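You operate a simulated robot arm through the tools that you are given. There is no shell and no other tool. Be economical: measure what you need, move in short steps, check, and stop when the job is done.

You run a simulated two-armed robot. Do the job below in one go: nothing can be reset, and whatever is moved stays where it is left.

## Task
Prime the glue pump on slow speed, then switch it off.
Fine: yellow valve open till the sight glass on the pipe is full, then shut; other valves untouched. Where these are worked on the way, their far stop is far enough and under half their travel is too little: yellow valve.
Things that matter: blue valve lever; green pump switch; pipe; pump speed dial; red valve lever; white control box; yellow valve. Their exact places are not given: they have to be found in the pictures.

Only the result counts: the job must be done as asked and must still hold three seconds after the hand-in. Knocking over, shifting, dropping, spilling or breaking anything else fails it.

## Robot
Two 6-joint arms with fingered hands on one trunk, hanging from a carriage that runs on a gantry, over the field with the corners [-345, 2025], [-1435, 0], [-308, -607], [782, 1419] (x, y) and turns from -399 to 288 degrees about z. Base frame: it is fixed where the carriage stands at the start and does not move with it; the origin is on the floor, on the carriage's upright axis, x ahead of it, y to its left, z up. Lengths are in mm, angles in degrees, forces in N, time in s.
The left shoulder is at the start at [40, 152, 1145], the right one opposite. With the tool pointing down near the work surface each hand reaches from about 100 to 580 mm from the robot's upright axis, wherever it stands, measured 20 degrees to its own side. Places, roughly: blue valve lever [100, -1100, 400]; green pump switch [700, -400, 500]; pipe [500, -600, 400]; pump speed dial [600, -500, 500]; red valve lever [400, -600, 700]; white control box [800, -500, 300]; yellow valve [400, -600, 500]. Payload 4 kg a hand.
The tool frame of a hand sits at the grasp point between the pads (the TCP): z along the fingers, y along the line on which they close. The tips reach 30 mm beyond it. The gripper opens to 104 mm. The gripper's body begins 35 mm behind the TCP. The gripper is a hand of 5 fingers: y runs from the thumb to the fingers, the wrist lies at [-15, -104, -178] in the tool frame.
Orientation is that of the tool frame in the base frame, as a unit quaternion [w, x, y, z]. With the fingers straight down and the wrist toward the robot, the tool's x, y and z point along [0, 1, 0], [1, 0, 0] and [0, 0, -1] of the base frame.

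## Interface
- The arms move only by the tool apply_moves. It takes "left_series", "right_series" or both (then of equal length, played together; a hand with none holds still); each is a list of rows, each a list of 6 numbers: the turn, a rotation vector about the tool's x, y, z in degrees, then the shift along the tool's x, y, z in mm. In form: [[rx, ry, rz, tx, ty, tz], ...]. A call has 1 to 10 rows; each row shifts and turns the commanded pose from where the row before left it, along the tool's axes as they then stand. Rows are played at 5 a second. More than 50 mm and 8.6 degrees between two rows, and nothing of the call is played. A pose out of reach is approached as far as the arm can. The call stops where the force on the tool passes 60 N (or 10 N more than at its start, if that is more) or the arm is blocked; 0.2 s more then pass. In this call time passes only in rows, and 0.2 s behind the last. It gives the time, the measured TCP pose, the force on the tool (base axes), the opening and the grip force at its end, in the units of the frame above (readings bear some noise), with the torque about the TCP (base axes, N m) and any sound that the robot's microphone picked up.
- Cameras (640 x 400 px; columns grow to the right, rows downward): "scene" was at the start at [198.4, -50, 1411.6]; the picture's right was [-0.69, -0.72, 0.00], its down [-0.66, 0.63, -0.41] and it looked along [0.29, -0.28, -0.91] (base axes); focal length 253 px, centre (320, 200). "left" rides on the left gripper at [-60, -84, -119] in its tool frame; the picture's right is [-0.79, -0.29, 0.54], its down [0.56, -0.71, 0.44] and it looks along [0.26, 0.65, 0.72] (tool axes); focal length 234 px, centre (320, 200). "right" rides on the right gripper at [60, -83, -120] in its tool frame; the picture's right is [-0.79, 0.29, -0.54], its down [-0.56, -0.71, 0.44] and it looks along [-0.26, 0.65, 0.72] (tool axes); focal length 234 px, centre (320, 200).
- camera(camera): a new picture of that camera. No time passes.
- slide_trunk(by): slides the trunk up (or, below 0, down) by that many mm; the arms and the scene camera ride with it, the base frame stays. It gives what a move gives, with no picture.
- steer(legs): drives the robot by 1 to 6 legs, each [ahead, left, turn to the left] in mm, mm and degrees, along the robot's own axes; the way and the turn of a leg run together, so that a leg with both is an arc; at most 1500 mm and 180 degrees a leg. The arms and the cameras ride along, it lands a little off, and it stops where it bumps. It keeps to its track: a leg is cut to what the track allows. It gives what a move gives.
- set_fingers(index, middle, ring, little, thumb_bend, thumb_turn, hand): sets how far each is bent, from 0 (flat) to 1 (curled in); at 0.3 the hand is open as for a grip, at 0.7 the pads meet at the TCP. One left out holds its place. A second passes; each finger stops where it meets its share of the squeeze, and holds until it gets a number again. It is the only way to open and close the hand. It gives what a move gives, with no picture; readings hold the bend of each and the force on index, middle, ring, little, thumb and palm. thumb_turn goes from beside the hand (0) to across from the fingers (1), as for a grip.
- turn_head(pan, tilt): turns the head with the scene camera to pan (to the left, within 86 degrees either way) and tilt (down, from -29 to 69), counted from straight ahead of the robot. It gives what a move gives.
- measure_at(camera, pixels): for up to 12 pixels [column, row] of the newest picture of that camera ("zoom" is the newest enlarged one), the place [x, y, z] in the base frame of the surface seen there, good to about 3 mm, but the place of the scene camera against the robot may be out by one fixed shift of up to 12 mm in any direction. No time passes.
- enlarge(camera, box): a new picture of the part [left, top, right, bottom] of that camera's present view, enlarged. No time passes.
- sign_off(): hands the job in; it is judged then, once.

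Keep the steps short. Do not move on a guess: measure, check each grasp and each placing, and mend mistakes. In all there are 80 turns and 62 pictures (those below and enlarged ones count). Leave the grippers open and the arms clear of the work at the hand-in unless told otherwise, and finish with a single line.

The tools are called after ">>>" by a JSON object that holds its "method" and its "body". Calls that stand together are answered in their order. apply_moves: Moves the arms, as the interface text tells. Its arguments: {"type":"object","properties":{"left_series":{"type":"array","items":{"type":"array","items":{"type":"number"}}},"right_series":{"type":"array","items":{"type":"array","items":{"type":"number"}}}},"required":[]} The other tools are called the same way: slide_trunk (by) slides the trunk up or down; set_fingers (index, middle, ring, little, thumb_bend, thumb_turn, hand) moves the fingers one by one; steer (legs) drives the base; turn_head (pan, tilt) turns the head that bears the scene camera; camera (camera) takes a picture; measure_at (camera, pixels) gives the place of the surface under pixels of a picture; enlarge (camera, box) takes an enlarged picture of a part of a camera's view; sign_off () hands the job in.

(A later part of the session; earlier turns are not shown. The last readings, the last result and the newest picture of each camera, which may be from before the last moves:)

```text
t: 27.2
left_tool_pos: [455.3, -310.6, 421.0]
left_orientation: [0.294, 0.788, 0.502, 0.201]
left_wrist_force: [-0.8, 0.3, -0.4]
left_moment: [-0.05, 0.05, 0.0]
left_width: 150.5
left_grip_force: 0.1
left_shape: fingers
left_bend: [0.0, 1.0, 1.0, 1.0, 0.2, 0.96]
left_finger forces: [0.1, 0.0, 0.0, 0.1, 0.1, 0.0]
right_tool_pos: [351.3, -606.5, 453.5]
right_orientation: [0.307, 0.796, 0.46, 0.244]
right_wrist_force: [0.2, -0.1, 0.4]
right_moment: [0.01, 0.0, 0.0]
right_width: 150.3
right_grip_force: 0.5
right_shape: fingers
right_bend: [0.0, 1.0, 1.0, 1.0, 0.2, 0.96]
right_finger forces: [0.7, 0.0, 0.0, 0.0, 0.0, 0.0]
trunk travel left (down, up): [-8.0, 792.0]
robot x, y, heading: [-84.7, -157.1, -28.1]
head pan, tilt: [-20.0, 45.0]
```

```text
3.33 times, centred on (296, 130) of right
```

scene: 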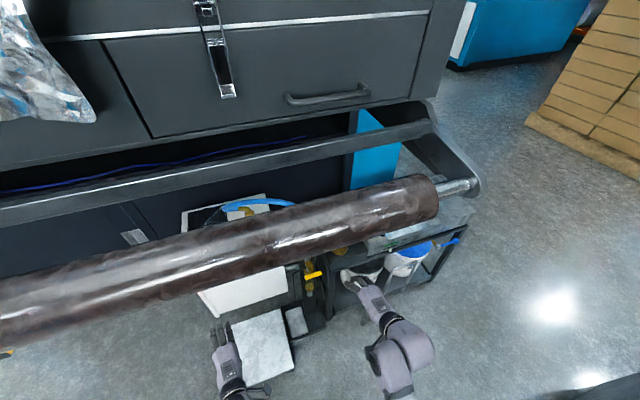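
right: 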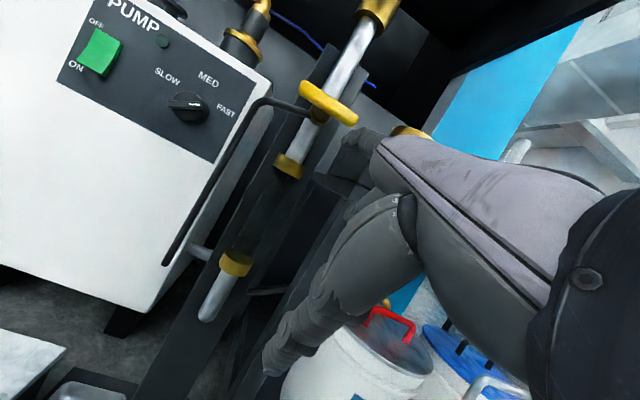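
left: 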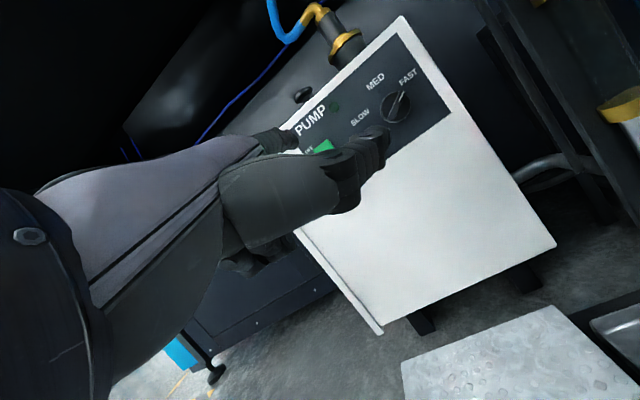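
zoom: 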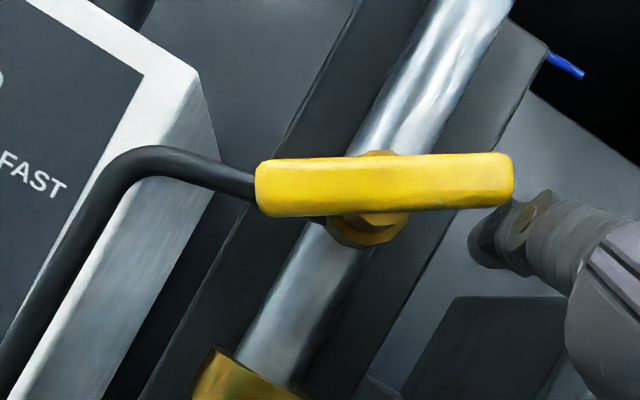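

The handle turns easily counter-clockwise (already about 30°). I'll continue round the arc to upright.

>>> {"method": "apply_moves", "body": {"right_series": [[0, 0, 0, 2.4, 5.2, -5.1], [0, 0, 0, 2.4, 5.2, -5.1], [0, 0, 0, 4.4, 2.6, -2.5], [0, 0, 0, 4.4, 2.6, -2.5], [0, 0, 0, 4.4, 2.6, -2.5], [0, 0, 0, 4, -0.3, 0.3]]}}

>>> {"method": "enlarge", "body": {"camera": "right", "box": [200, 70, 392, 190]}}

```text
t: 28.6
left_tool_pos: [455.9, -310.1, 419.3]
left_orientation: [0.294, 0.788, 0.502, 0.202]
left_wrist_force: [0.2, -0.1, 0.5]
left_moment: [-0.03, 0.0, -0.03]
left_width: 150.8
left_grip_force: 0.1
left_shape: fingers
left_bend: [0.0, 1.0, 1.0, 1.0, 0.2, 0.96]
left_finger forces: [0.0, 0.0, 0.0, 0.1, 0.0, 0.1]
right_tool_pos: [350.1, -605.6, 477.3]
right_orientation: [0.32, 0.793, 0.468, 0.223]
right_wrist_force: [-0.3, 0.1, 0.4]
right_moment: [-0.01, 0.0, -0.01]
right_width: 150.6
right_grip_force: 0.1
right_shape: fingers
right_bend: [0.0, 1.0, 1.0, 1.0, 0.2, 0.96]
right_finger forces: [0.0, 0.0, 0.0, 0.0, 0.1, 0.1]
trunk travel left (down, up): [-8.0, 792.0]
robot x, y, heading: [-88.8, -155.2, -28.3]
head pan, tilt: [-20.0, 45.0]
```

```text
3.33 times, centred on (296, 130) of right
```

zoom: 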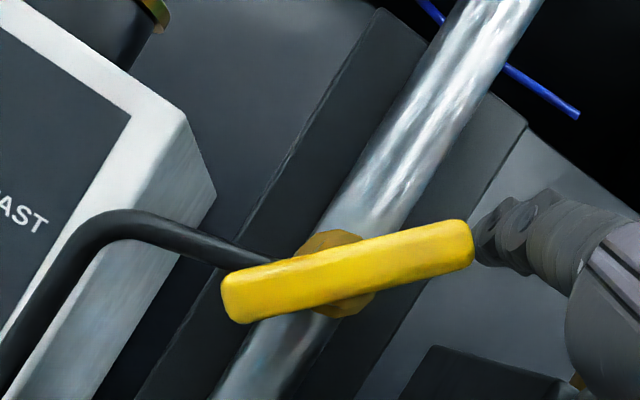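

Turned about 46°, but my leftward shifts did not take effect. I'll try the left shift again on its own to see why.

>>> {"method": "apply_moves", "body": {"right_series": [[0, 0, 0, 5, 0, 0], [0, 0, 0, 5, 0, 0]]}}

```text
t: 29.4
left_tool_pos: [455.3, -310.1, 419.9]
left_orientation: [0.294, 0.787, 0.503, 0.203]
left_wrist_force: [0.3, 0.5, 0.5]
left_moment: [0.01, 0.02, -0.01]
left_width: 150.5
left_grip_force: 0.1
left_shape: fingers
left_bend: [0.0, 1.0, 1.0, 1.0, 0.2, 0.96]
left_finger forces: [0.1, 0.1, 0.0, 0.0, 0.1, 0.0]
right_tool_pos: [348.7, -609.8, 476.3]
right_orientation: [0.33, 0.79, 0.473, 0.209]
right_wrist_force: [-0.3, 0.0, 0.4]
right_moment: [0.01, 0.0, -0.02]
right_width: 150.7
right_grip_force: 0.2
right_shape: fingers
right_bend: [0.0, 1.0, 1.0, 1.0, 0.2, 0.96]
right_finger forces: [0.1, 0.0, 0.1, 0.0, 0.0, 0.0]
trunk travel left (down, up): [-8.0, 792.0]
robot x, y, heading: [-84.3, -155.3, -28.4]
head pan, tilt: [-20.0, 45.0]
stopped in row 2 (right hand): the arm was blocked; the commanded pose is now the measured one
```

>>> {"method": "camera", "body": {"camera": "scene"}}

```text
34 pictures are left
```

scene: 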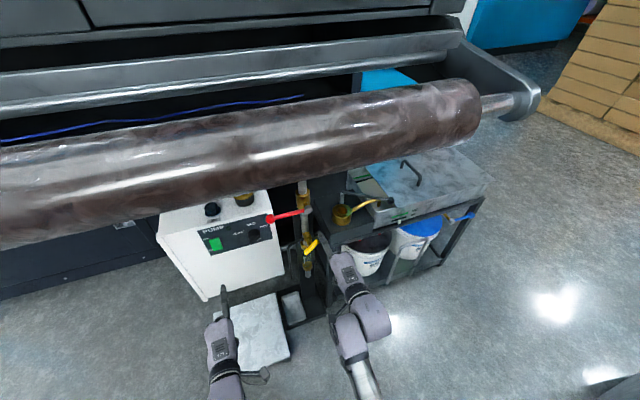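

No collision visible; the right arm is at a joint limit sideways. The scene view shows everything nicely. I'll shift the carriage 25 mm left to push the handle's upper end over.

>>> {"method": "steer", "body": {"legs": [[0, 25, 0]]}}

>>> {"method": "enlarge", "body": {"camera": "right", "box": [200, 70, 392, 190]}}

```text
t: 30.2
left_tool_pos: [463.5, -295.5, 419.7]
left_orientation: [0.296, 0.788, 0.502, 0.2]
left_wrist_force: [-1.5, -0.2, 0.3]
left_moment: [0.01, -0.01, 0.05]
left_width: 150.9
left_grip_force: 0.0
left_shape: fingers
left_bend: [0.0, 1.0, 1.0, 1.0, 0.2, 0.96]
left_finger forces: [0.0, 0.0, 0.0, 0.0, 0.0, 0.0]
right_tool_pos: [357.7, -593.5, 478.1]
right_orientation: [0.329, 0.79, 0.474, 0.207]
right_wrist_force: [-1.6, -3.0, 4.8]
right_moment: [0.14, -0.33, -0.05]
right_width: 154.1
right_grip_force: 2.9
right_shape: fingers
right_bend: [0.0, 1.0, 1.0, 1.0, 0.2, 0.96]
right_finger forces: [5.4, 0.0, 0.1, 0.1, 0.0, 0.1]
trunk travel left (down, up): [-8.0, 792.0]
robot x, y, heading: [-69.6, -134.1, -28.1]
head pan, tilt: [-20.0, 45.0]
```

```text
3.33 times, centred on (296, 130) of right
```

zoom: 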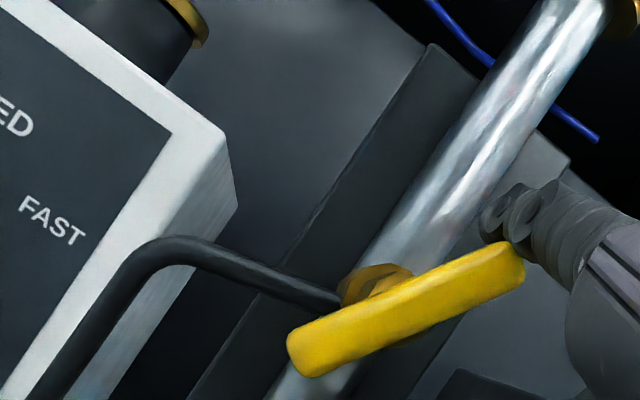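

About 58° now. Next: up 10 with the hand, then 15 mm more left with the carriage.

>>> {"method": "apply_moves", "body": {"right_series": [[0, 0, 0, 0, 3.6, -3.5], [0, 0, 0, 0, 3.6, -3.5]]}}

>>> {"method": "steer", "body": {"legs": [[0, 16, 0]]}}

>>> {"method": "enlarge", "body": {"camera": "right", "box": [200, 70, 392, 190]}}

```text
t: 30.8
left_tool_pos: [466.5, -289.9, 420.0]
left_orientation: [0.295, 0.787, 0.503, 0.202]
left_wrist_force: [0.3, -0.3, 0.5]
left_moment: [-0.04, -0.02, -0.01]
left_width: 150.7
left_grip_force: 0.1
left_shape: fingers
left_bend: [0.0, 1.0, 1.0, 1.0, 0.2, 0.96]
left_finger forces: [0.1, 0.0, 0.0, 0.0, 0.0, 0.0]
right_tool_pos: [357.5, -590.7, 485.7]
right_orientation: [0.329, 0.79, 0.474, 0.206]
right_wrist_force: [-0.7, -1.0, 0.3]
right_moment: [0.0, 0.02, 0.04]
right_width: 151.2
right_grip_force: 0.1
right_shape: fingers
right_bend: [0.0, 1.0, 1.0, 1.0, 0.2, 0.96]
right_finger forces: [0.0, 0.0, 0.0, 0.1, 0.0, 0.1]
trunk travel left (down, up): [-8.0, 792.0]
robot x, y, heading: [-71.4, -135.5, -28.3]
head pan, tilt: [-20.0, 45.0]
```

```text
t: 31.6
left_tool_pos: [471.9, -279.2, 420.0]
left_orientation: [0.295, 0.787, 0.503, 0.2]
left_wrist_force: [-0.7, -0.4, 0.3]
left_moment: [0.01, 0.01, 0.04]
left_width: 150.4
left_grip_force: 0.0
left_shape: fingers
left_bend: [0.0, 1.0, 1.0, 1.0, 0.2, 0.96]
left_finger forces: [0.0, 0.0, 0.0, 0.0, 0.1, 0.0]
right_tool_pos: [365.1, -579.8, 489.0]
right_orientation: [0.331, 0.789, 0.475, 0.206]
right_wrist_force: [-0.7, -1.0, -0.5]
right_moment: [0.01, 0.0, 0.04]
right_width: 150.8
right_grip_force: 0.0
right_shape: fingers
right_bend: [0.0, 1.0, 1.0, 1.0, 0.2, 0.96]
right_finger forces: [0.1, 0.0, 0.0, 0.0, 0.1, 0.1]
trunk travel left (down, up): [-8.0, 792.0]
robot x, y, heading: [-65.9, -120.8, -28.5]
head pan, tilt: [-20.0, 45.0]
```

```text
3.33 times, centred on (296, 130) of right
```

zoom: 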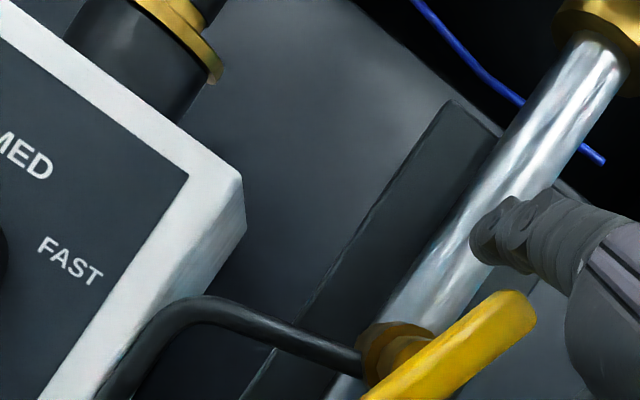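

>>> {"method": "enlarge", "body": {"camera": "scene", "box": [240, 170, 400, 290]}}

```text
3.33 times, centred on (320, 230) of scene
```

zoom: 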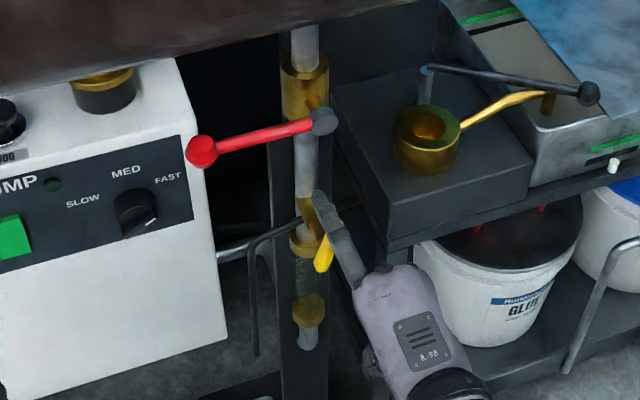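

The yellow handle is nearly upright (well over half). Next the dial, using the left hand: I'll back the right hand out 100 mm, then drive 155 mm right so the left index lines up with the dial.

>>> {"method": "apply_moves", "body": {"right_series": [[0, 0, 0, 0, -17.4, -18], [0, 0, 0, 0, -17.4, -18], [0, 0, 0, 0, -17.4, -18], [0, 0, 0, 0, -17.4, -18]]}}

>>> {"method": "steer", "body": {"legs": [[0, -155, 0]]}}

>>> {"method": "camera", "body": {"camera": "left"}}

```text
t: 32.6
left_tool_pos: [472.8, -274.9, 419.7]
left_orientation: [0.294, 0.788, 0.502, 0.201]
left_wrist_force: [0.3, 0.6, -0.2]
left_moment: [-0.02, -0.01, 0.04]
left_width: 150.7
left_grip_force: 0.0
left_shape: fingers
left_bend: [0.0, 1.0, 1.0, 1.0, 0.2, 0.96]
left_finger forces: [0.1, 0.0, 0.1, 0.0, 0.0, 0.0]
right_tool_pos: [272.6, -547.2, 495.2]
right_orientation: [0.354, 0.774, 0.493, 0.183]
right_wrist_force: [-0.1, 0.2, -0.8]
right_moment: [0.01, -0.01, 0.02]
right_width: 150.7
right_grip_force: 0.0
right_shape: fingers
right_bend: [0.0, 1.0, 1.0, 1.0, 0.2, 0.96]
right_finger forces: [0.1, 0.0, 0.1, 0.0, 0.0, 0.0]
trunk travel left (down, up): [-8.0, 792.0]
robot x, y, heading: [-65.1, -119.1, -28.3]
head pan, tilt: [-20.0, 45.0]
```

```text
t: 34.0
left_tool_pos: [403.6, -406.2, 421.5]
left_orientation: [0.294, 0.788, 0.502, 0.203]
left_wrist_force: [0.6, 0.4, -0.1]
left_moment: [0.03, 0.02, -0.03]
left_width: 150.8
left_grip_force: 0.1
left_shape: fingers
left_bend: [0.0, 1.0, 1.0, 1.0, 0.2, 0.96]
left_finger forces: [0.0, 0.0, 0.1, 0.1, 0.1, 0.1]
right_tool_pos: [200.6, -678.6, 488.6]
right_orientation: [0.349, 0.775, 0.494, 0.181]
right_wrist_force: [0.3, 0.3, 0.6]
right_moment: [0.0, 0.03, -0.03]
right_width: 150.8
right_grip_force: 0.1
right_shape: fingers
right_bend: [0.0, 1.0, 1.0, 1.0, 0.2, 0.96]
right_finger forces: [0.0, 0.0, 0.0, 0.0, 0.1, 0.1]
trunk travel left (down, up): [-8.0, 792.0]
robot x, y, heading: [-141.1, -260.9, -28.0]
head pan, tilt: [-20.0, 45.0]
```

```text
30 pictures are left
```

left: 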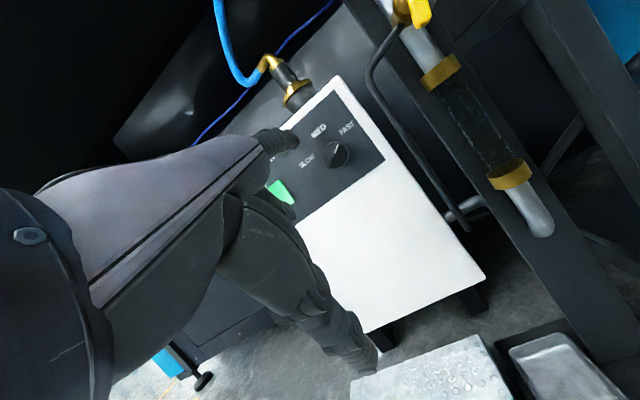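

The left index is in front of the SLOW side. I'll move right 18, down 26, then forward 100 to hover before the dial.

>>> {"method": "apply_moves", "body": {"left_series": [[0, 0, 0, -9.3, -9, 9.1], [0, 0, 0, -9.3, -9, 9.1], [0, 0, 0, -1.3, 14.8, 13.3], [0, 0, 0, -1.3, 14.8, 13.3], [0, 0, 0, -1.3, 14.8, 13.3], [0, 0, 0, -1.3, 14.8, 13.3], [0, 0, 0, -1.3, 14.8, 13.3]]}}

>>> {"method": "enlarge", "body": {"camera": "left", "box": [220, 60, 412, 180]}}

```text
t: 35.6
left_tool_pos: [484.3, -473.2, 393.4]
left_orientation: [0.295, 0.787, 0.502, 0.202]
left_wrist_force: [-0.1, -0.5, -0.2]
left_moment: [0.04, 0.03, -0.01]
left_width: 150.5
left_grip_force: 0.0
left_shape: fingers
left_bend: [0.0, 1.0, 1.0, 1.0, 0.2, 0.96]
left_finger forces: [0.0, 0.0, 0.0, 0.1, 0.0, 0.0]
right_tool_pos: [200.9, -682.9, 490.5]
right_orientation: [0.35, 0.775, 0.495, 0.179]
right_wrist_force: [-0.9, 0.0, -0.1]
right_moment: [-0.04, -0.05, 0.01]
right_width: 150.8
right_grip_force: 0.0
right_shape: fingers
right_bend: [0.0, 1.0, 1.0, 1.0, 0.2, 0.96]
right_finger forces: [0.0, 0.0, 0.1, 0.1, 0.1, 0.1]
trunk travel left (down, up): [-8.0, 792.0]
robot x, y, heading: [-141.7, -258.0, -28.0]
head pan, tilt: [-20.0, 45.0]
```

```text
3.33 times, centred on (316, 120) of left
```

zoom: 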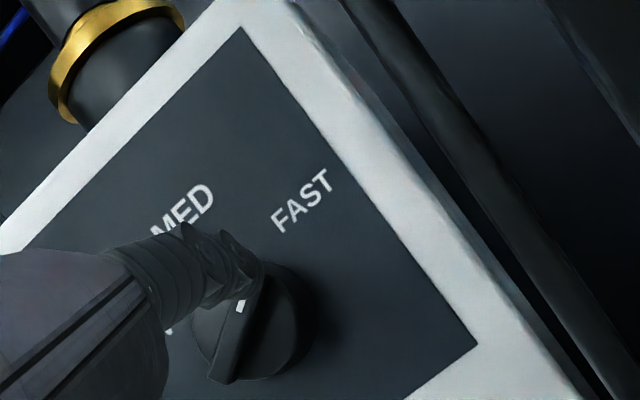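

>>> {"method": "measure_at", "body": {"camera": "zoom", "pixels": [[255, 260], [240, 235], [225, 285], [245, 295], [225, 365], [230, 340], [290, 310], [300, 200], [260, 285]]}}

```text
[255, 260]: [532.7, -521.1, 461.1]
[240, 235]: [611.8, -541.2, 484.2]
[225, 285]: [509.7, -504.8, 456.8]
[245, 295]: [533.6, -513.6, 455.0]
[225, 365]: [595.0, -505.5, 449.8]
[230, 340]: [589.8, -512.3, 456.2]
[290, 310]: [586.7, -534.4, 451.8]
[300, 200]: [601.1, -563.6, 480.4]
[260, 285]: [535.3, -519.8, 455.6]
```

Tip is at u≈200, z≈460, n≈715: just below-right of the dial's bar (front n≈761). I'll go forward 51 and sweep the bar up and left past MED to SLOW.

>>> {"method": "apply_moves", "body": {"left_series": [[0, 0, 0, -1.1, 12.6, 11.3], [0, 0, 0, -1.1, 12.6, 11.3], [0, 0, 0, -1.1, 12.6, 11.3], [0, 0, 0, 2.4, 3.6, -3.8], [0, 0, 0, 2.4, 3.6, -3.8], [0, 0, 0, 2.4, 3.6, -3.8], [0, 0, 0, 5.35, 1.5, -1.2], [0, 0, 0, 5.35, 1.5, -1.2]]}}

>>> {"method": "enlarge", "body": {"camera": "left", "box": [220, 60, 412, 180]}}

```text
t: 37.4
left_tool_pos: [534.4, -481.2, 414.1]
left_orientation: [0.294, 0.787, 0.503, 0.203]
left_wrist_force: [-0.1, -0.7, 0.3]
left_moment: [0.02, -0.07, -0.09]
left_width: 151.3
left_grip_force: 0.4
left_shape: fingers
left_bend: [0.0, 1.0, 1.0, 1.0, 0.2, 0.96]
left_finger forces: [0.8, 0.0, 0.0, 0.0, 0.0, 0.0]
right_tool_pos: [197.5, -683.4, 490.4]
right_orientation: [0.35, 0.775, 0.495, 0.179]
right_wrist_force: [0.0, 0.0, 0.1]
right_moment: [0.0, -0.01, 0.0]
right_width: 150.7
right_grip_force: 0.1
right_shape: fingers
right_bend: [0.0, 1.0, 1.0, 1.0, 0.2, 0.96]
right_finger forces: [0.0, 0.1, 0.1, 0.0, 0.0, 0.1]
trunk travel left (down, up): [-8.0, 792.0]
robot x, y, heading: [-136.8, -254.8, -28.1]
head pan, tilt: [-20.0, 45.0]
```

```text
3.33 times, centred on (316, 120) of left
```

zoom: 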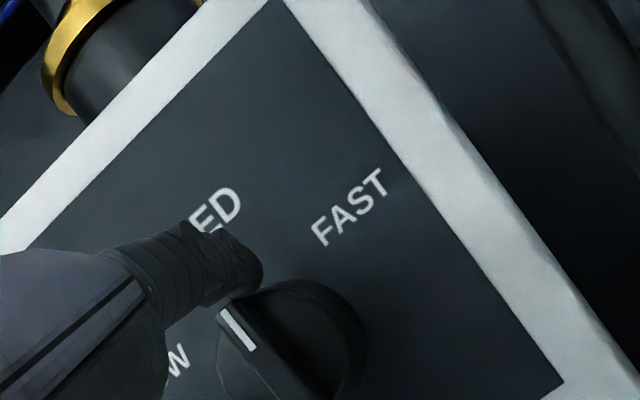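

It is near MED now. I'll continue left along the arc.

>>> {"method": "apply_moves", "body": {"left_series": [[0, 0, 0, 4, 0.1, 0.2], [0, 0, 0, 4, 0, 0.3]]}}

>>> {"method": "enlarge", "body": {"camera": "left", "box": [220, 80, 412, 200]}}

```text
t: 38.0
left_tool_pos: [538.2, -473.6, 414.3]
left_orientation: [0.294, 0.787, 0.503, 0.202]
left_wrist_force: [-1.4, -0.7, 1.6]
left_moment: [-0.01, -0.07, -0.03]
left_width: 151.7
left_grip_force: 0.1
left_shape: fingers
left_bend: [0.0, 1.0, 1.0, 1.0, 0.2, 0.96]
left_finger forces: [0.9, 0.0, 0.0, 0.0, 0.0, 0.0]
right_tool_pos: [198.5, -683.1, 490.3]
right_orientation: [0.35, 0.775, 0.494, 0.178]
right_wrist_force: [1.5, -0.1, 0.4]
right_moment: [0.0, -0.02, 0.0]
right_width: 151.0
right_grip_force: 0.1
right_shape: fingers
right_bend: [0.0, 1.0, 1.0, 1.0, 0.2, 0.96]
right_finger forces: [0.0, 0.1, 0.1, 0.0, 0.1, 0.0]
trunk travel left (down, up): [-8.0, 792.0]
robot x, y, heading: [-136.3, -257.3, -28.0]
head pan, tilt: [-20.0, 45.0]
```

```text
3.33 times, centred on (316, 140) of left
```

zoom: 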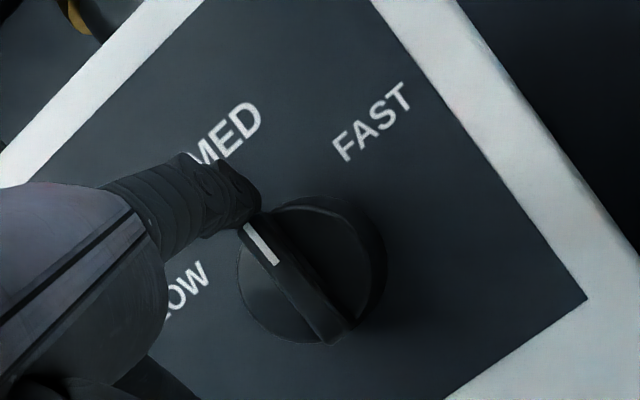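

About 20° past MED. I'll continue left and slightly down.

>>> {"method": "apply_moves", "body": {"left_series": [[0, 0, 0, 4, -0.8, 1.2], [0, 0, 0, 4, -1.4, 1.9]]}}

>>> {"method": "enlarge", "body": {"camera": "left", "box": [220, 80, 412, 200]}}

```text
t: 38.6
left_tool_pos: [543.0, -466.7, 411.1]
left_orientation: [0.293, 0.787, 0.503, 0.202]
left_wrist_force: [0.5, 0.4, 1.3]
left_moment: [-0.1, -0.09, 0.02]
left_width: 152.7
left_grip_force: 1.3
left_shape: fingers
left_bend: [0.0, 1.0, 1.0, 1.0, 0.2, 0.96]
left_finger forces: [1.7, 0.0, 0.0, 0.1, 0.0, 0.0]
right_tool_pos: [199.0, -680.7, 489.9]
right_orientation: [0.35, 0.774, 0.496, 0.18]
right_wrist_force: [-0.1, -0.1, -0.9]
right_moment: [0.02, -0.01, -0.02]
right_width: 151.1
right_grip_force: 0.1
right_shape: fingers
right_bend: [0.0, 1.0, 1.0, 1.0, 0.2, 0.96]
right_finger forces: [0.0, 0.0, 0.1, 0.0, 0.1, 0.1]
trunk travel left (down, up): [-8.0, 792.0]
robot x, y, heading: [-135.5, -255.8, -28.1]
head pan, tilt: [-20.0, 45.0]
```

```text
3.33 times, centred on (316, 140) of left
```

zoom: 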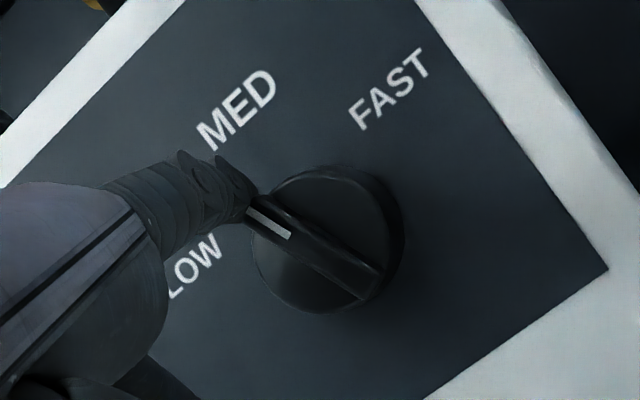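

Another ~45° to SLOW: now mostly downward on the bar's end.

>>> {"method": "apply_moves", "body": {"left_series": [[0, 0, 0, 3, -2.3, 2.6], [0, 0, 0, 2.5, -2.7, 3.1], [0, 0, 0, 1.5, -2.7, 3.1]]}}

>>> {"method": "enlarge", "body": {"camera": "left", "box": [220, 80, 412, 200]}}

```text
t: 39.4
left_tool_pos: [548.4, -458.4, 400.3]
left_orientation: [0.295, 0.787, 0.502, 0.203]
left_wrist_force: [1.8, 5.3, 4.8]
left_moment: [-0.6, -0.13, 0.29]
left_width: 155.7
left_grip_force: 3.7
left_shape: fingers
left_bend: [0.0, 1.0, 1.0, 1.0, 0.2, 0.96]
left_finger forces: [7.2, 0.1, 0.0, 0.1, 0.1, 0.1]
right_tool_pos: [200.7, -680.5, 490.4]
right_orientation: [0.351, 0.775, 0.495, 0.179]
right_wrist_force: [-0.3, 0.4, 0.2]
right_moment: [-0.02, -0.01, -0.01]
right_width: 150.7
right_grip_force: 0.1
right_shape: fingers
right_bend: [0.0, 1.0, 1.0, 1.0, 0.2, 0.96]
right_finger forces: [0.0, 0.0, 0.0, 0.0, 0.0, 0.1]
trunk travel left (down, up): [-8.0, 792.0]
robot x, y, heading: [-140.0, -256.6, -28.2]
head pan, tilt: [-20.0, 45.0]
```

```text
3.33 times, centred on (316, 140) of left
```

zoom: 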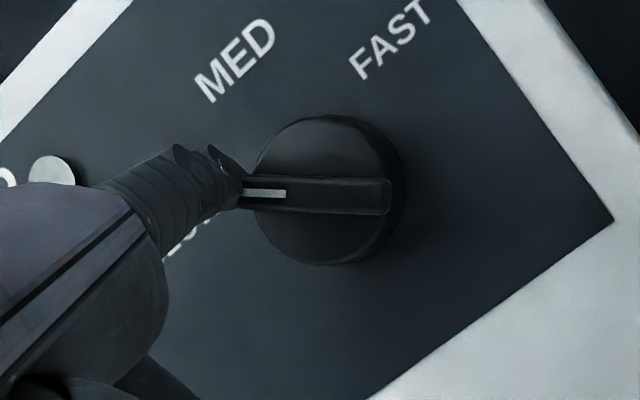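

It points nearly at SLOW with rising force — maybe the stop. One slight push more, then I'll back out 60 and look.

>>> {"method": "apply_moves", "body": {"left_series": [[0, 0, 0, 1, -2.3, 2.6], [0, 0, 0, -0.5, -1.3, 1.5]]}}

>>> {"method": "apply_moves", "body": {"left_series": [[0, 0, 0, 0, 2.7, -3], [0, 0, 0, 1.3, -14.8, -13.3], [0, 0, 0, 1.3, -14.8, -13.3], [0, 0, 0, 1.3, -14.8, -13.3], [0, 0, 0, 1.3, -14.8, -13.3]]}}

>>> {"method": "enlarge", "body": {"camera": "left", "box": [200, 60, 424, 200]}}

```text
t: 40.0
left_tool_pos: [548.5, -456.8, 394.0]
left_orientation: [0.294, 0.787, 0.503, 0.203]
left_wrist_force: [4.7, 9.0, 7.4]
left_moment: [-0.98, -0.09, 0.62]
left_width: 157.1
left_grip_force: 6.4
left_shape: fingers
left_bend: [0.0, 1.0, 1.0, 1.0, 0.2, 0.96]
left_finger forces: [11.9, 0.1, 0.0, 0.0, 0.1, 0.1]
right_tool_pos: [202.5, -680.5, 489.7]
right_orientation: [0.35, 0.774, 0.495, 0.18]
right_wrist_force: [-0.8, -0.1, 0.0]
right_moment: [-0.01, -0.01, 0.02]
right_width: 151.0
right_grip_force: 0.1
right_shape: fingers
right_bend: [0.0, 1.0, 1.0, 1.0, 0.2, 0.96]
right_finger forces: [0.0, 0.0, 0.1, 0.1, 0.0, 0.0]
trunk travel left (down, up): [-8.0, 792.0]
robot x, y, heading: [-140.4, -256.1, -28.1]
head pan, tilt: [-20.0, 45.0]
```

```text
t: 41.2
left_tool_pos: [473.2, -422.5, 396.3]
left_orientation: [0.294, 0.787, 0.504, 0.202]
left_wrist_force: [0.5, 0.0, -0.5]
left_moment: [-0.02, -0.02, 0.03]
left_width: 150.8
left_grip_force: 0.2
left_shape: fingers
left_bend: [0.0, 1.0, 1.0, 1.0, 0.2, 0.96]
left_finger forces: [0.0, 0.1, 0.0, 0.0, 0.0, 0.0]
right_tool_pos: [196.6, -681.9, 488.7]
right_orientation: [0.351, 0.775, 0.495, 0.179]
right_wrist_force: [-0.6, -0.7, -0.6]
right_moment: [-0.05, -0.02, 0.01]
right_width: 151.0
right_grip_force: 0.0
right_shape: fingers
right_bend: [0.0, 1.0, 1.0, 1.0, 0.2, 0.96]
right_finger forces: [0.0, 0.0, 0.0, 0.1, 0.0, 0.0]
trunk travel left (down, up): [-8.0, 792.0]
robot x, y, heading: [-139.3, -258.9, -28.2]
head pan, tilt: [-20.0, 45.0]
```

```text
2.86 times, centred on (312, 130) of left
```

zoom: 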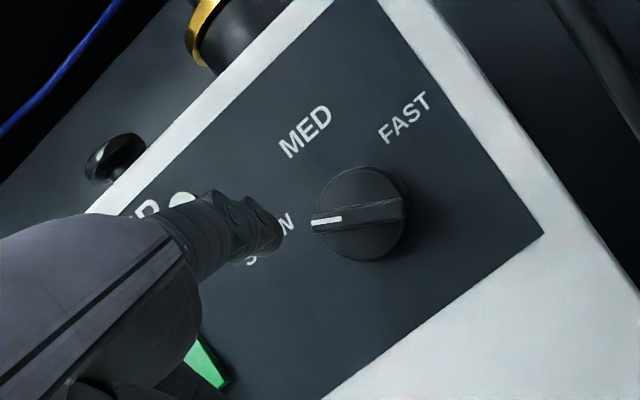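

The dial is at SLOW. But the lamp on the panel looks lit; I'll check the panel and sight glass right away with the scene camera.

>>> {"method": "camera", "body": {"camera": "scene"}}

>>> {"method": "enlarge", "body": {"camera": "scene", "box": [200, 150, 360, 250]}}

>>> {"method": "camera", "body": {"camera": "left"}}

```text
23 pictures are left
```

scene: 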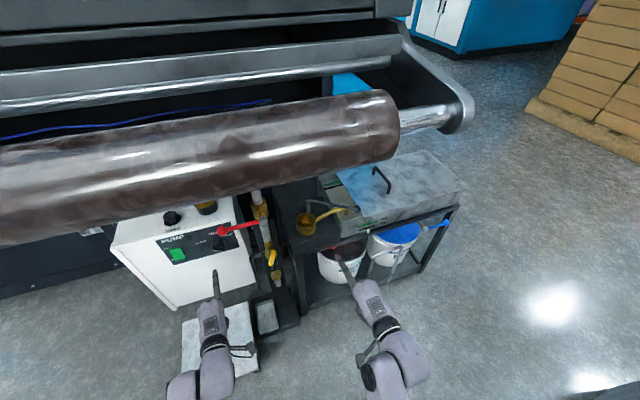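

```text
4.00 times, centred on (280, 200) of scene
```

zoom: 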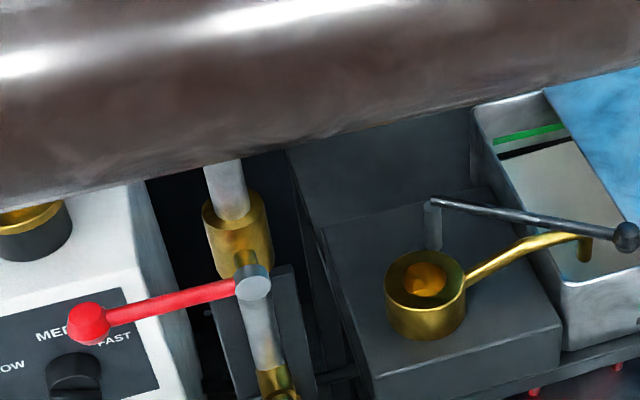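

```text
21 pictures are left
```

left: 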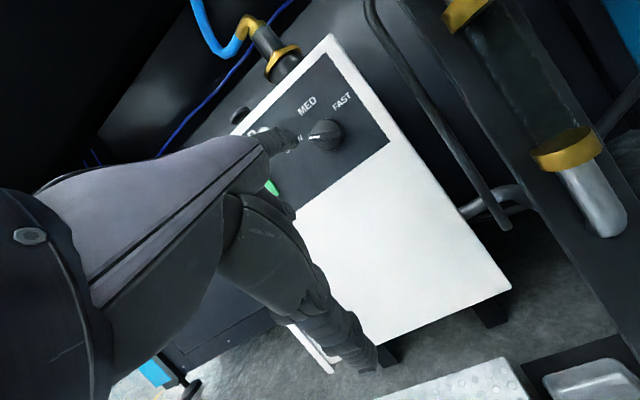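

>>> {"method": "enlarge", "body": {"camera": "scene", "box": [150, 215, 294, 305]}}

```text
4.44 times, centred on (222, 260) of scene
```

zoom: 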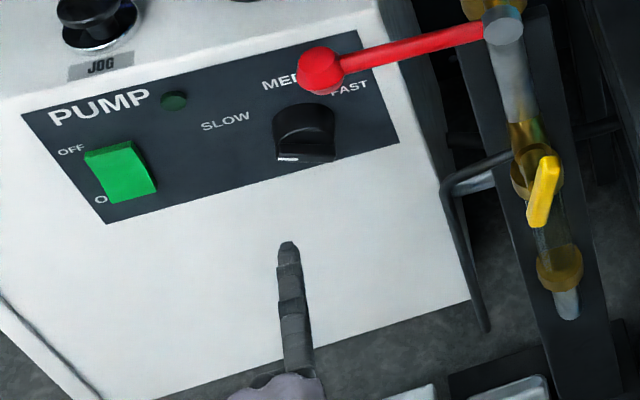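

The lamp is dark (it was a reflection) and the glass is empty: good. The dial's mark is at SLOW, against its stop. Now I'll drive 164 mm left so that the left index nears the switch and the right one the valve.

>>> {"method": "steer", "body": {"legs": [[0, 164, 0]]}}

>>> {"method": "camera", "body": {"camera": "right"}}

>>> {"method": "measure_at", "body": {"camera": "right", "pixels": [[345, 142], [350, 135], [340, 135], [335, 140]]}}

```text
t: 42.6
left_tool_pos: [549.3, -284.2, 396.3]
left_orientation: [0.295, 0.787, 0.503, 0.201]
left_wrist_force: [-0.2, 0.0, -0.6]
left_moment: [0.01, 0.0, 0.04]
left_width: 150.7
left_grip_force: 0.1
left_shape: fingers
left_bend: [0.0, 1.0, 1.0, 1.0, 0.2, 0.96]
left_finger forces: [0.0, 0.1, 0.1, 0.0, 0.1, 0.0]
right_tool_pos: [272.6, -543.1, 489.7]
right_orientation: [0.351, 0.775, 0.495, 0.179]
right_wrist_force: [-0.6, 1.0, 0.0]
right_moment: [0.05, -0.01, 0.04]
right_width: 150.9
right_grip_force: 0.0
right_shape: fingers
right_bend: [0.0, 1.0, 1.0, 1.0, 0.2, 0.96]
right_finger forces: [0.1, 0.1, 0.0, 0.1, 0.0, 0.0]
trunk travel left (down, up): [-8.0, 792.0]
robot x, y, heading: [-63.3, -113.0, -28.1]
head pan, tilt: [-20.0, 45.0]
```

```text
19 pictures are left
```

right: 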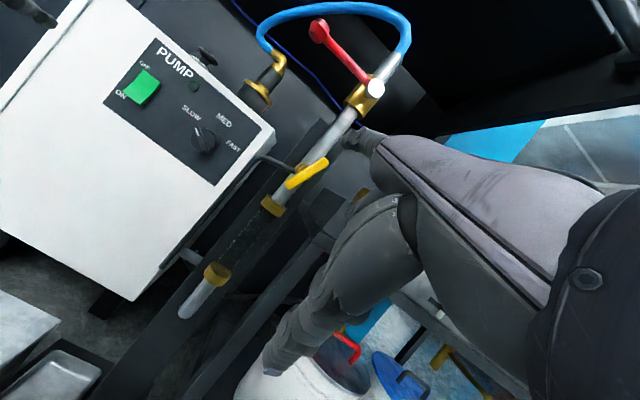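

```text
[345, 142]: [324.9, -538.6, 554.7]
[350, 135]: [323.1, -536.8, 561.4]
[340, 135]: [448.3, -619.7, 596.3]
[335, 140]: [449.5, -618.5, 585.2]
```

>>> {"method": "measure_at", "body": {"camera": "right", "pixels": [[324, 163], [305, 175], [290, 184], [313, 165], [305, 180]]}}

>>> {"method": "apply_moves", "body": {"right_series": [[0, 0, 0, 7, 0.5, 0], [0, 0, 0, 7, 0.5, 0]]}}

```text
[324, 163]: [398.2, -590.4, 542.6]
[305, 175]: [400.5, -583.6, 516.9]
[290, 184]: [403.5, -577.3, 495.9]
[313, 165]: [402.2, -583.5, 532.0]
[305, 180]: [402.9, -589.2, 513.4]
```

```text
t: 43.2
left_tool_pos: [550.8, -282.0, 396.6]
left_orientation: [0.295, 0.787, 0.503, 0.201]
left_wrist_force: [-0.1, -0.5, -0.3]
left_moment: [0.04, 0.01, -0.02]
left_width: 150.7
left_grip_force: 0.1
left_shape: fingers
left_bend: [0.0, 1.0, 1.0, 1.0, 0.2, 0.96]
left_finger forces: [0.0, 0.1, 0.1, 0.0, 0.1, 0.0]
right_tool_pos: [275.1, -539.4, 488.5]
right_orientation: [0.361, 0.766, 0.508, 0.159]
right_wrist_force: [1.1, -0.3, -0.2]
right_moment: [0.0, 0.0, 0.0]
right_width: 150.8
right_grip_force: 0.1
right_shape: fingers
right_bend: [0.0, 1.0, 1.0, 1.0, 0.2, 0.96]
right_finger forces: [0.0, 0.1, 0.1, 0.0, 0.0, 0.0]
trunk travel left (down, up): [-8.0, 792.0]
robot x, y, heading: [-62.2, -114.9, -28.0]
head pan, tilt: [-20.0, 45.0]
```

The handle is 73° open. Now I'll shift the left hand 54 mm right so it faces the switch (u≈55), checking the reach, and take a look.

>>> {"method": "apply_moves", "body": {"left_series": [[0, 0, 0, -11, -0.4, -0.7], [0, 0, 0, -11, -0.4, -0.7], [0, 0, 0, -11, -0.4, -0.7], [0, 0, 0, -11, -0.4, -0.7], [0, 0, 0, -10, -0.4, -0.7]]}}

>>> {"method": "camera", "body": {"camera": "left"}}

```text
t: 44.4
left_tool_pos: [525.5, -329.6, 397.9]
left_orientation: [0.295, 0.787, 0.502, 0.201]
left_wrist_force: [-0.8, 0.4, 0.1]
left_moment: [-0.03, -0.01, 0.01]
left_width: 150.7
left_grip_force: 0.0
left_shape: fingers
left_bend: [0.0, 1.0, 1.0, 1.0, 0.2, 0.96]
left_finger forces: [0.0, 0.0, 0.0, 0.1, 0.1, 0.0]
right_tool_pos: [274.6, -540.1, 489.0]
right_orientation: [0.361, 0.765, 0.508, 0.16]
right_wrist_force: [0.0, 0.9, 0.0]
right_moment: [0.02, -0.01, 0.01]
right_width: 151.1
right_grip_force: 0.0
right_shape: fingers
right_bend: [0.0, 1.0, 1.0, 1.0, 0.2, 0.96]
right_finger forces: [0.0, 0.1, 0.0, 0.1, 0.0, 0.0]
trunk travel left (down, up): [-8.0, 792.0]
robot x, y, heading: [-60.3, -117.0, -28.3]
head pan, tilt: [-20.0, 45.0]
```

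```text
18 pictures are left
```

left: 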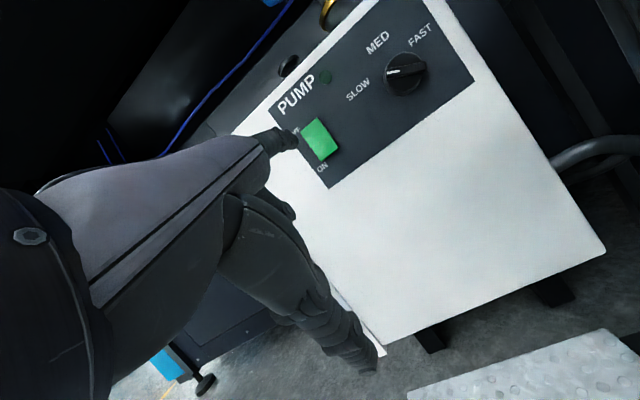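

The dial clearly points to SLOW. I'll measure the tip and the switch here.

>>> {"method": "measure_at", "body": {"camera": "left", "pixels": [[295, 141], [290, 145], [312, 125], [328, 152], [320, 138], [302, 130], [318, 165]]}}

>>> {"method": "steer", "body": {"legs": [[0, 24, 0]]}}

```text
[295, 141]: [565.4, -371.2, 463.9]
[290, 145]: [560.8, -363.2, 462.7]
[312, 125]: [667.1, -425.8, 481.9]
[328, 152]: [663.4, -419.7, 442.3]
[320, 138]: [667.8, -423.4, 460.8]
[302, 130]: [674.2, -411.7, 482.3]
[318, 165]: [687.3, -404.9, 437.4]
```

```text
t: 45.2
left_tool_pos: [532.7, -314.8, 397.2]
left_orientation: [0.295, 0.788, 0.503, 0.199]
left_wrist_force: [-1.3, -1.6, -0.1]
left_moment: [0.06, -0.04, 0.05]
left_width: 151.0
left_grip_force: 0.1
left_shape: fingers
left_bend: [0.0, 1.0, 1.0, 1.0, 0.2, 0.96]
left_finger forces: [0.1, 0.0, 0.0, 0.0, 0.0, 0.0]
right_tool_pos: [281.7, -525.6, 490.1]
right_orientation: [0.363, 0.765, 0.508, 0.158]
right_wrist_force: [-0.4, -0.6, -0.4]
right_moment: [0.05, 0.03, 0.0]
right_width: 150.9
right_grip_force: 0.0
right_shape: fingers
right_bend: [0.0, 1.0, 1.0, 1.0, 0.2, 0.96]
right_finger forces: [0.0, 0.0, 0.0, 0.0, 0.0, 0.1]
trunk travel left (down, up): [-8.0, 792.0]
robot x, y, heading: [-49.0, -94.8, -28.2]
head pan, tilt: [-20.0, 45.0]
```

OFF is pressed now (bottom half stands out, n≈783 vs 789 at the top). ON = press bottom (u 57, z≈445). I'll bring both fingers in: left to 20 mm before the switch's lower half, right to the left side of the handle's top.

>>> {"method": "apply_moves", "body": {"left_series": [[0, 0, 0, -8.7, -5.3, 5.1], [0, 0, 0, -8.7, -5.3, 5.1], [0, 0, 0, -1.4, 16.3, 14.6], [0, 0, 0, -1.4, 16.3, 14.6], [0, 0, 0, -1.4, 16.3, 14.6], [0, 0, 0, -1.4, 16.3, 14.6]], "right_series": [[0, 0, 0, 0, 6.5, 14], [0, 0, 0, 0, 6.5, 14], [0, 0, 0, -0.6, 10.1, 10.6], [0, 0, 0, -0.6, 10.1, 10.6], [0, 0, 0, -0.6, 10.1, 10.6], [0, 0, 0, -0.6, 10.1, 10.6]]}}

>>> {"method": "camera", "body": {"camera": "left"}}

>>> {"method": "camera", "body": {"camera": "right"}}

```text
t: 46.6
left_tool_pos: [609.3, -366.5, 385.0]
left_orientation: [0.296, 0.787, 0.502, 0.202]
left_wrist_force: [-0.4, 0.0, 0.0]
left_moment: [0.03, -0.01, -0.03]
left_width: 150.9
left_grip_force: 0.7
left_shape: fingers
left_bend: [0.0, 1.0, 1.0, 1.0, 0.2, 0.96]
left_finger forces: [0.6, 0.0, 0.0, 0.1, 0.1, 0.0]
right_tool_pos: [366.2, -560.9, 480.4]
right_orientation: [0.362, 0.765, 0.508, 0.16]
right_wrist_force: [0.3, 0.1, -0.1]
right_moment: [-0.02, 0.01, -0.01]
right_width: 150.8
right_grip_force: 0.0
right_shape: fingers
right_bend: [0.0, 1.0, 1.0, 1.0, 0.2, 0.96]
right_finger forces: [0.1, 0.0, 0.0, 0.0, 0.1, 0.0]
trunk travel left (down, up): [-8.0, 792.0]
robot x, y, heading: [-51.6, -89.6, -28.2]
head pan, tilt: [-20.0, 45.0]
```

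```text
17 pictures are left
```

left: 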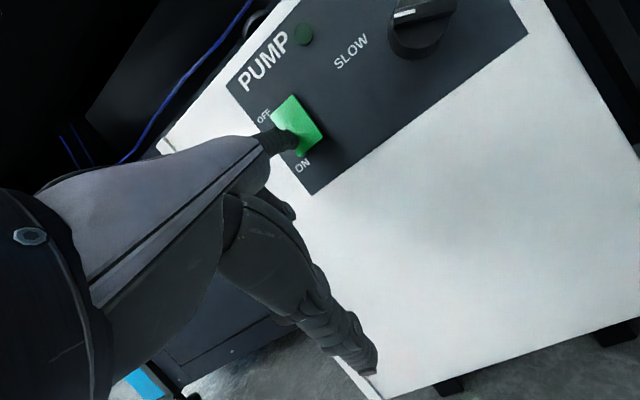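

```text
16 pictures are left
```

right: 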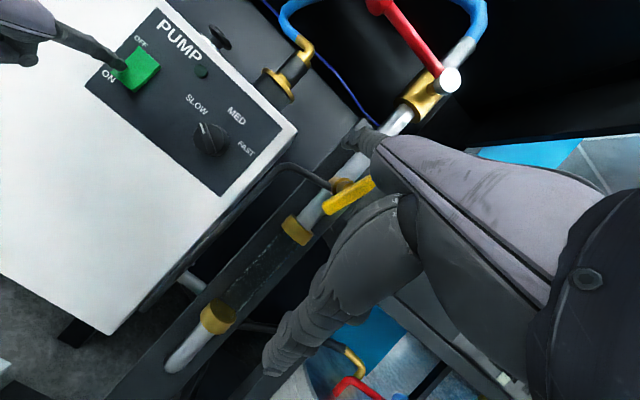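

>>> {"method": "measure_at", "body": {"camera": "left", "pixels": [[294, 141], [290, 147], [305, 145], [300, 110], [283, 112]]}}

>>> {"method": "measure_at", "body": {"camera": "right", "pixels": [[344, 142], [348, 136], [350, 150], [360, 185], [335, 205], [122, 66], [112, 58]]}}

>>> {"method": "enlarge", "body": {"camera": "right", "box": [60, 20, 220, 120]}}

```text
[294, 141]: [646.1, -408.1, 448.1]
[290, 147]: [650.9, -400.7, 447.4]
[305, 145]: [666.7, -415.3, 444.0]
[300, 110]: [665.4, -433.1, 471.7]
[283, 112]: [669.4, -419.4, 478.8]
```

```text
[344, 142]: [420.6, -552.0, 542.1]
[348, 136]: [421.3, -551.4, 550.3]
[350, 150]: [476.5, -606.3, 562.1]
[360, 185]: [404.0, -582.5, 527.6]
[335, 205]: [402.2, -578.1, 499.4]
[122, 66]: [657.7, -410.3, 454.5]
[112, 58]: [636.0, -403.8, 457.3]
```

```text
4.00 times, centred on (140, 70) of right
```

zoom: 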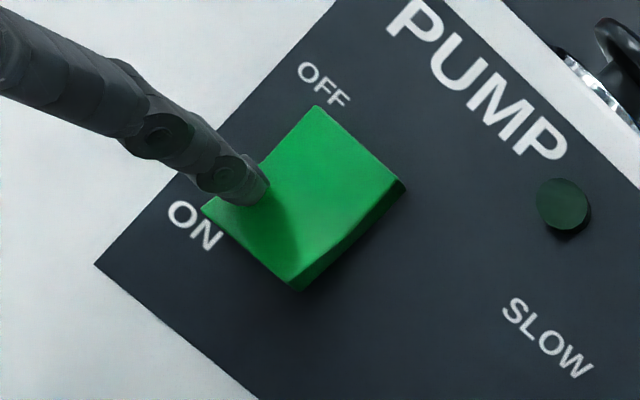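

Left tip is a bit high and left on the rocker. I'll re-aim right 6/down 7 and press ON in small steps. The right finger waits left of the handle.

>>> {"method": "apply_moves", "body": {"left_series": [[0, 0, 0, 0.4, -4.5, -4], [0, 0, 0, -6.1, -4.9, 4.8], [0, 0, 0, -0.6, 6.7, 6], [0, 0, 0, -0.5, 5.2, 4.6], [0, 0, 0, -0.4, 4.5, 4]]}}

>>> {"method": "camera", "body": {"camera": "right"}}

```text
t: 47.8
left_tool_pos: [608.5, -373.5, 370.0]
left_orientation: [0.292, 0.788, 0.504, 0.2]
left_wrist_force: [-18.9, 11.1, -0.5]
left_moment: [-0.85, -1.44, -0.22]
left_width: 154.4
left_grip_force: 10.6
left_shape: fingers
left_bend: [0.0, 1.0, 1.0, 1.0, 0.2, 0.96]
left_finger forces: [21.4, 0.0, 0.0, 0.0, 0.0, 0.1]
right_tool_pos: [357.0, -556.8, 476.6]
right_orientation: [0.36, 0.767, 0.507, 0.158]
right_wrist_force: [-0.3, 0.2, -0.7]
right_moment: [-0.03, -0.02, -0.03]
right_width: 150.9
right_grip_force: 0.1
right_shape: fingers
right_bend: [0.0, 1.0, 1.0, 1.0, 0.2, 0.96]
right_finger forces: [0.0, 0.1, 0.0, 0.0, 0.0, 0.0]
trunk travel left (down, up): [-8.0, 792.0]
robot x, y, heading: [-48.0, -94.1, -27.8]
head pan, tilt: [-20.0, 45.0]
```

```text
14 pictures are left
```

right: 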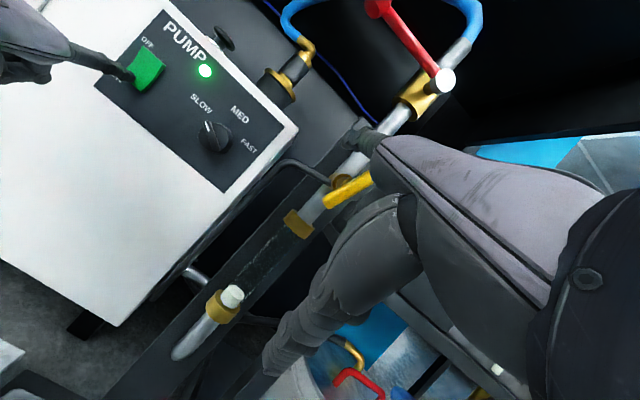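

The lamp is lit and white glue is rising in the glass (about 10 %). I'll back the left finger off and raise it in front of OFF, then check the level.

>>> {"method": "apply_moves", "body": {"left_series": [[0, 0, 0, 0.8, -8.9, -8], [0, 0, 0, 0.8, -8.9, -8], [0, 0, 0, 0.3, 8.4, -9.4], [0, 0, 0, 0.3, 8.4, -9.4], [0, 0, 0, 0.3, 8.4, -9.4]]}}

>>> {"method": "camera", "body": {"camera": "right"}}

```text
t: 49.0
left_tool_pos: [594.1, -364.7, 412.2]
left_orientation: [0.294, 0.788, 0.503, 0.201]
left_wrist_force: [-0.1, 0.4, 0.6]
left_moment: [0.0, -0.06, -0.04]
left_width: 150.6
left_grip_force: 0.0
left_shape: fingers
left_bend: [0.0, 1.0, 1.0, 1.0, 0.2, 0.96]
left_finger forces: [0.1, 0.0, 0.0, 0.0, 0.1, 0.0]
right_tool_pos: [362.6, -559.1, 478.9]
right_orientation: [0.362, 0.766, 0.507, 0.159]
right_wrist_force: [0.4, 0.8, -0.5]
right_moment: [0.02, -0.04, -0.02]
right_width: 150.8
right_grip_force: 0.0
right_shape: fingers
right_bend: [0.0, 1.0, 1.0, 1.0, 0.2, 0.96]
right_finger forces: [0.0, 0.0, 0.0, 0.0, 0.1, 0.0]
trunk travel left (down, up): [-8.0, 792.0]
robot x, y, heading: [-53.0, -94.8, -28.5]
head pan, tilt: [-20.0, 45.0]
```

```text
13 pictures are left
```

right: 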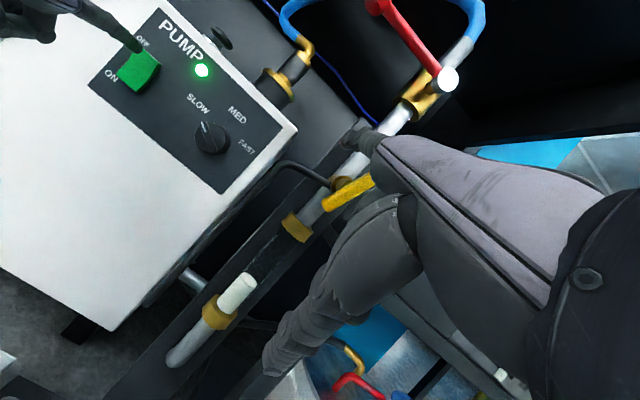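

Level is about 37 % (17 % at 47.8 s), so roughly full near 53 s. Meanwhile I'll ease the right finger 14 mm right towards the handle without touching it.

>>> {"method": "apply_moves", "body": {"right_series": [[0, 0, 0, -1.8, -0.2, 0.1], [0, 0, 0, -1.8, -0.2, 0.1], [0, 0, 0, -1.8, -0.2, 0.1], [0, 0, 0, -1.8, -0.2, 0.1], [0, 0, 0, -1.8, -0.2, 0.1], [0, 0, 0, -1.8, -0.2, 0.1], [0, 0, 0, -1.8, -0.2, 0.1], [0, 0, 0, -1.8, -0.2, 0.1]]}}

>>> {"method": "camera", "body": {"camera": "right"}}

>>> {"method": "measure_at", "body": {"camera": "right", "pixels": [[344, 142], [348, 136], [360, 182], [335, 202]]}}

```text
t: 50.8
left_tool_pos: [595.1, -366.4, 414.2]
left_orientation: [0.295, 0.787, 0.503, 0.201]
left_wrist_force: [0.3, -0.3, 0.1]
left_moment: [0.02, 0.04, 0.01]
left_width: 150.6
left_grip_force: 0.1
left_shape: fingers
left_bend: [0.0, 1.0, 1.0, 1.0, 0.2, 0.96]
left_finger forces: [0.1, 0.0, 0.1, 0.1, 0.0, 0.1]
right_tool_pos: [356.0, -572.8, 480.1]
right_orientation: [0.362, 0.765, 0.508, 0.16]
right_wrist_force: [-0.2, -0.1, -0.1]
right_moment: [-0.01, 0.01, -0.02]
right_width: 150.9
right_grip_force: 0.1
right_shape: fingers
right_bend: [0.0, 1.0, 1.0, 1.0, 0.2, 0.96]
right_finger forces: [0.1, 0.0, 0.1, 0.1, 0.0, 0.0]
trunk travel left (down, up): [-8.0, 792.0]
robot x, y, heading: [-50.8, -88.9, -28.1]
head pan, tilt: [-20.0, 45.0]
```

```text
12 pictures are left
```

right: 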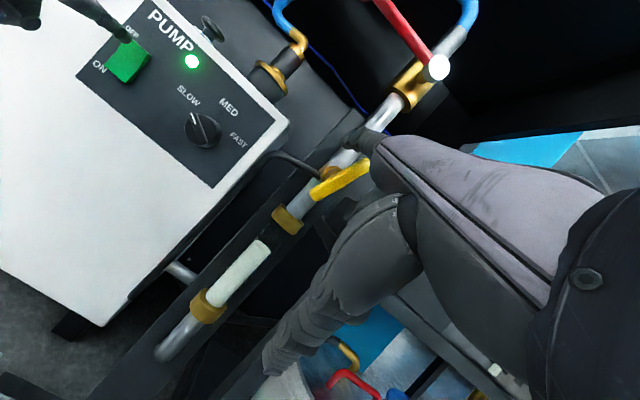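

```text
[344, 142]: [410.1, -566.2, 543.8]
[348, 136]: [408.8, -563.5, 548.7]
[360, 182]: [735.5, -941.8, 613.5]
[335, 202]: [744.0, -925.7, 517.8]
```

About 75 % at 50.8 s (~21 %/s). I'll wait 1.2 s more and look.

>>> {"method": "apply_moves", "body": {"right_series": [[0, 0, 0, 0, 0, 0], [0, 0, 0, 0, 0, 0], [0, 0, 0, 0, 0, 0], [0, 0, 0, 0, 0, 0], [0, 0, 0, 0, 0, 0]]}}

>>> {"method": "enlarge", "body": {"camera": "right", "box": [170, 120, 394, 260]}}

```text
t: 52.0
left_tool_pos: [596.4, -366.1, 412.5]
left_orientation: [0.295, 0.788, 0.502, 0.201]
left_wrist_force: [-0.5, 0.5, 0.2]
left_moment: [-0.02, 0.02, -0.04]
left_width: 150.4
left_grip_force: 0.1
left_shape: fingers
left_bend: [0.0, 1.0, 1.0, 1.0, 0.2, 0.96]
left_finger forces: [0.0, 0.0, 0.1, 0.0, 0.0, 0.1]
right_tool_pos: [356.7, -572.5, 480.1]
right_orientation: [0.361, 0.766, 0.507, 0.159]
right_wrist_force: [-0.2, -0.3, 0.2]
right_moment: [-0.03, 0.03, -0.03]
right_width: 150.9
right_grip_force: 0.2
right_shape: fingers
right_bend: [0.0, 1.0, 1.0, 1.0, 0.2, 0.96]
right_finger forces: [0.0, 0.0, 0.1, 0.0, 0.0, 0.1]
trunk travel left (down, up): [-8.0, 792.0]
robot x, y, heading: [-51.4, -96.5, -28.0]
head pan, tilt: [-20.0, 45.0]
```

```text
2.86 times, centred on (282, 190) of right
```

zoom: 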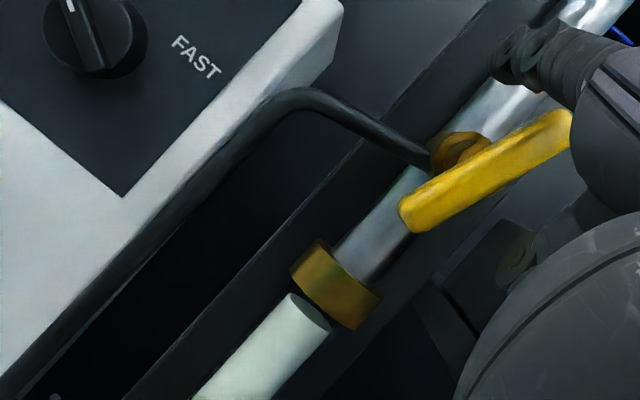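

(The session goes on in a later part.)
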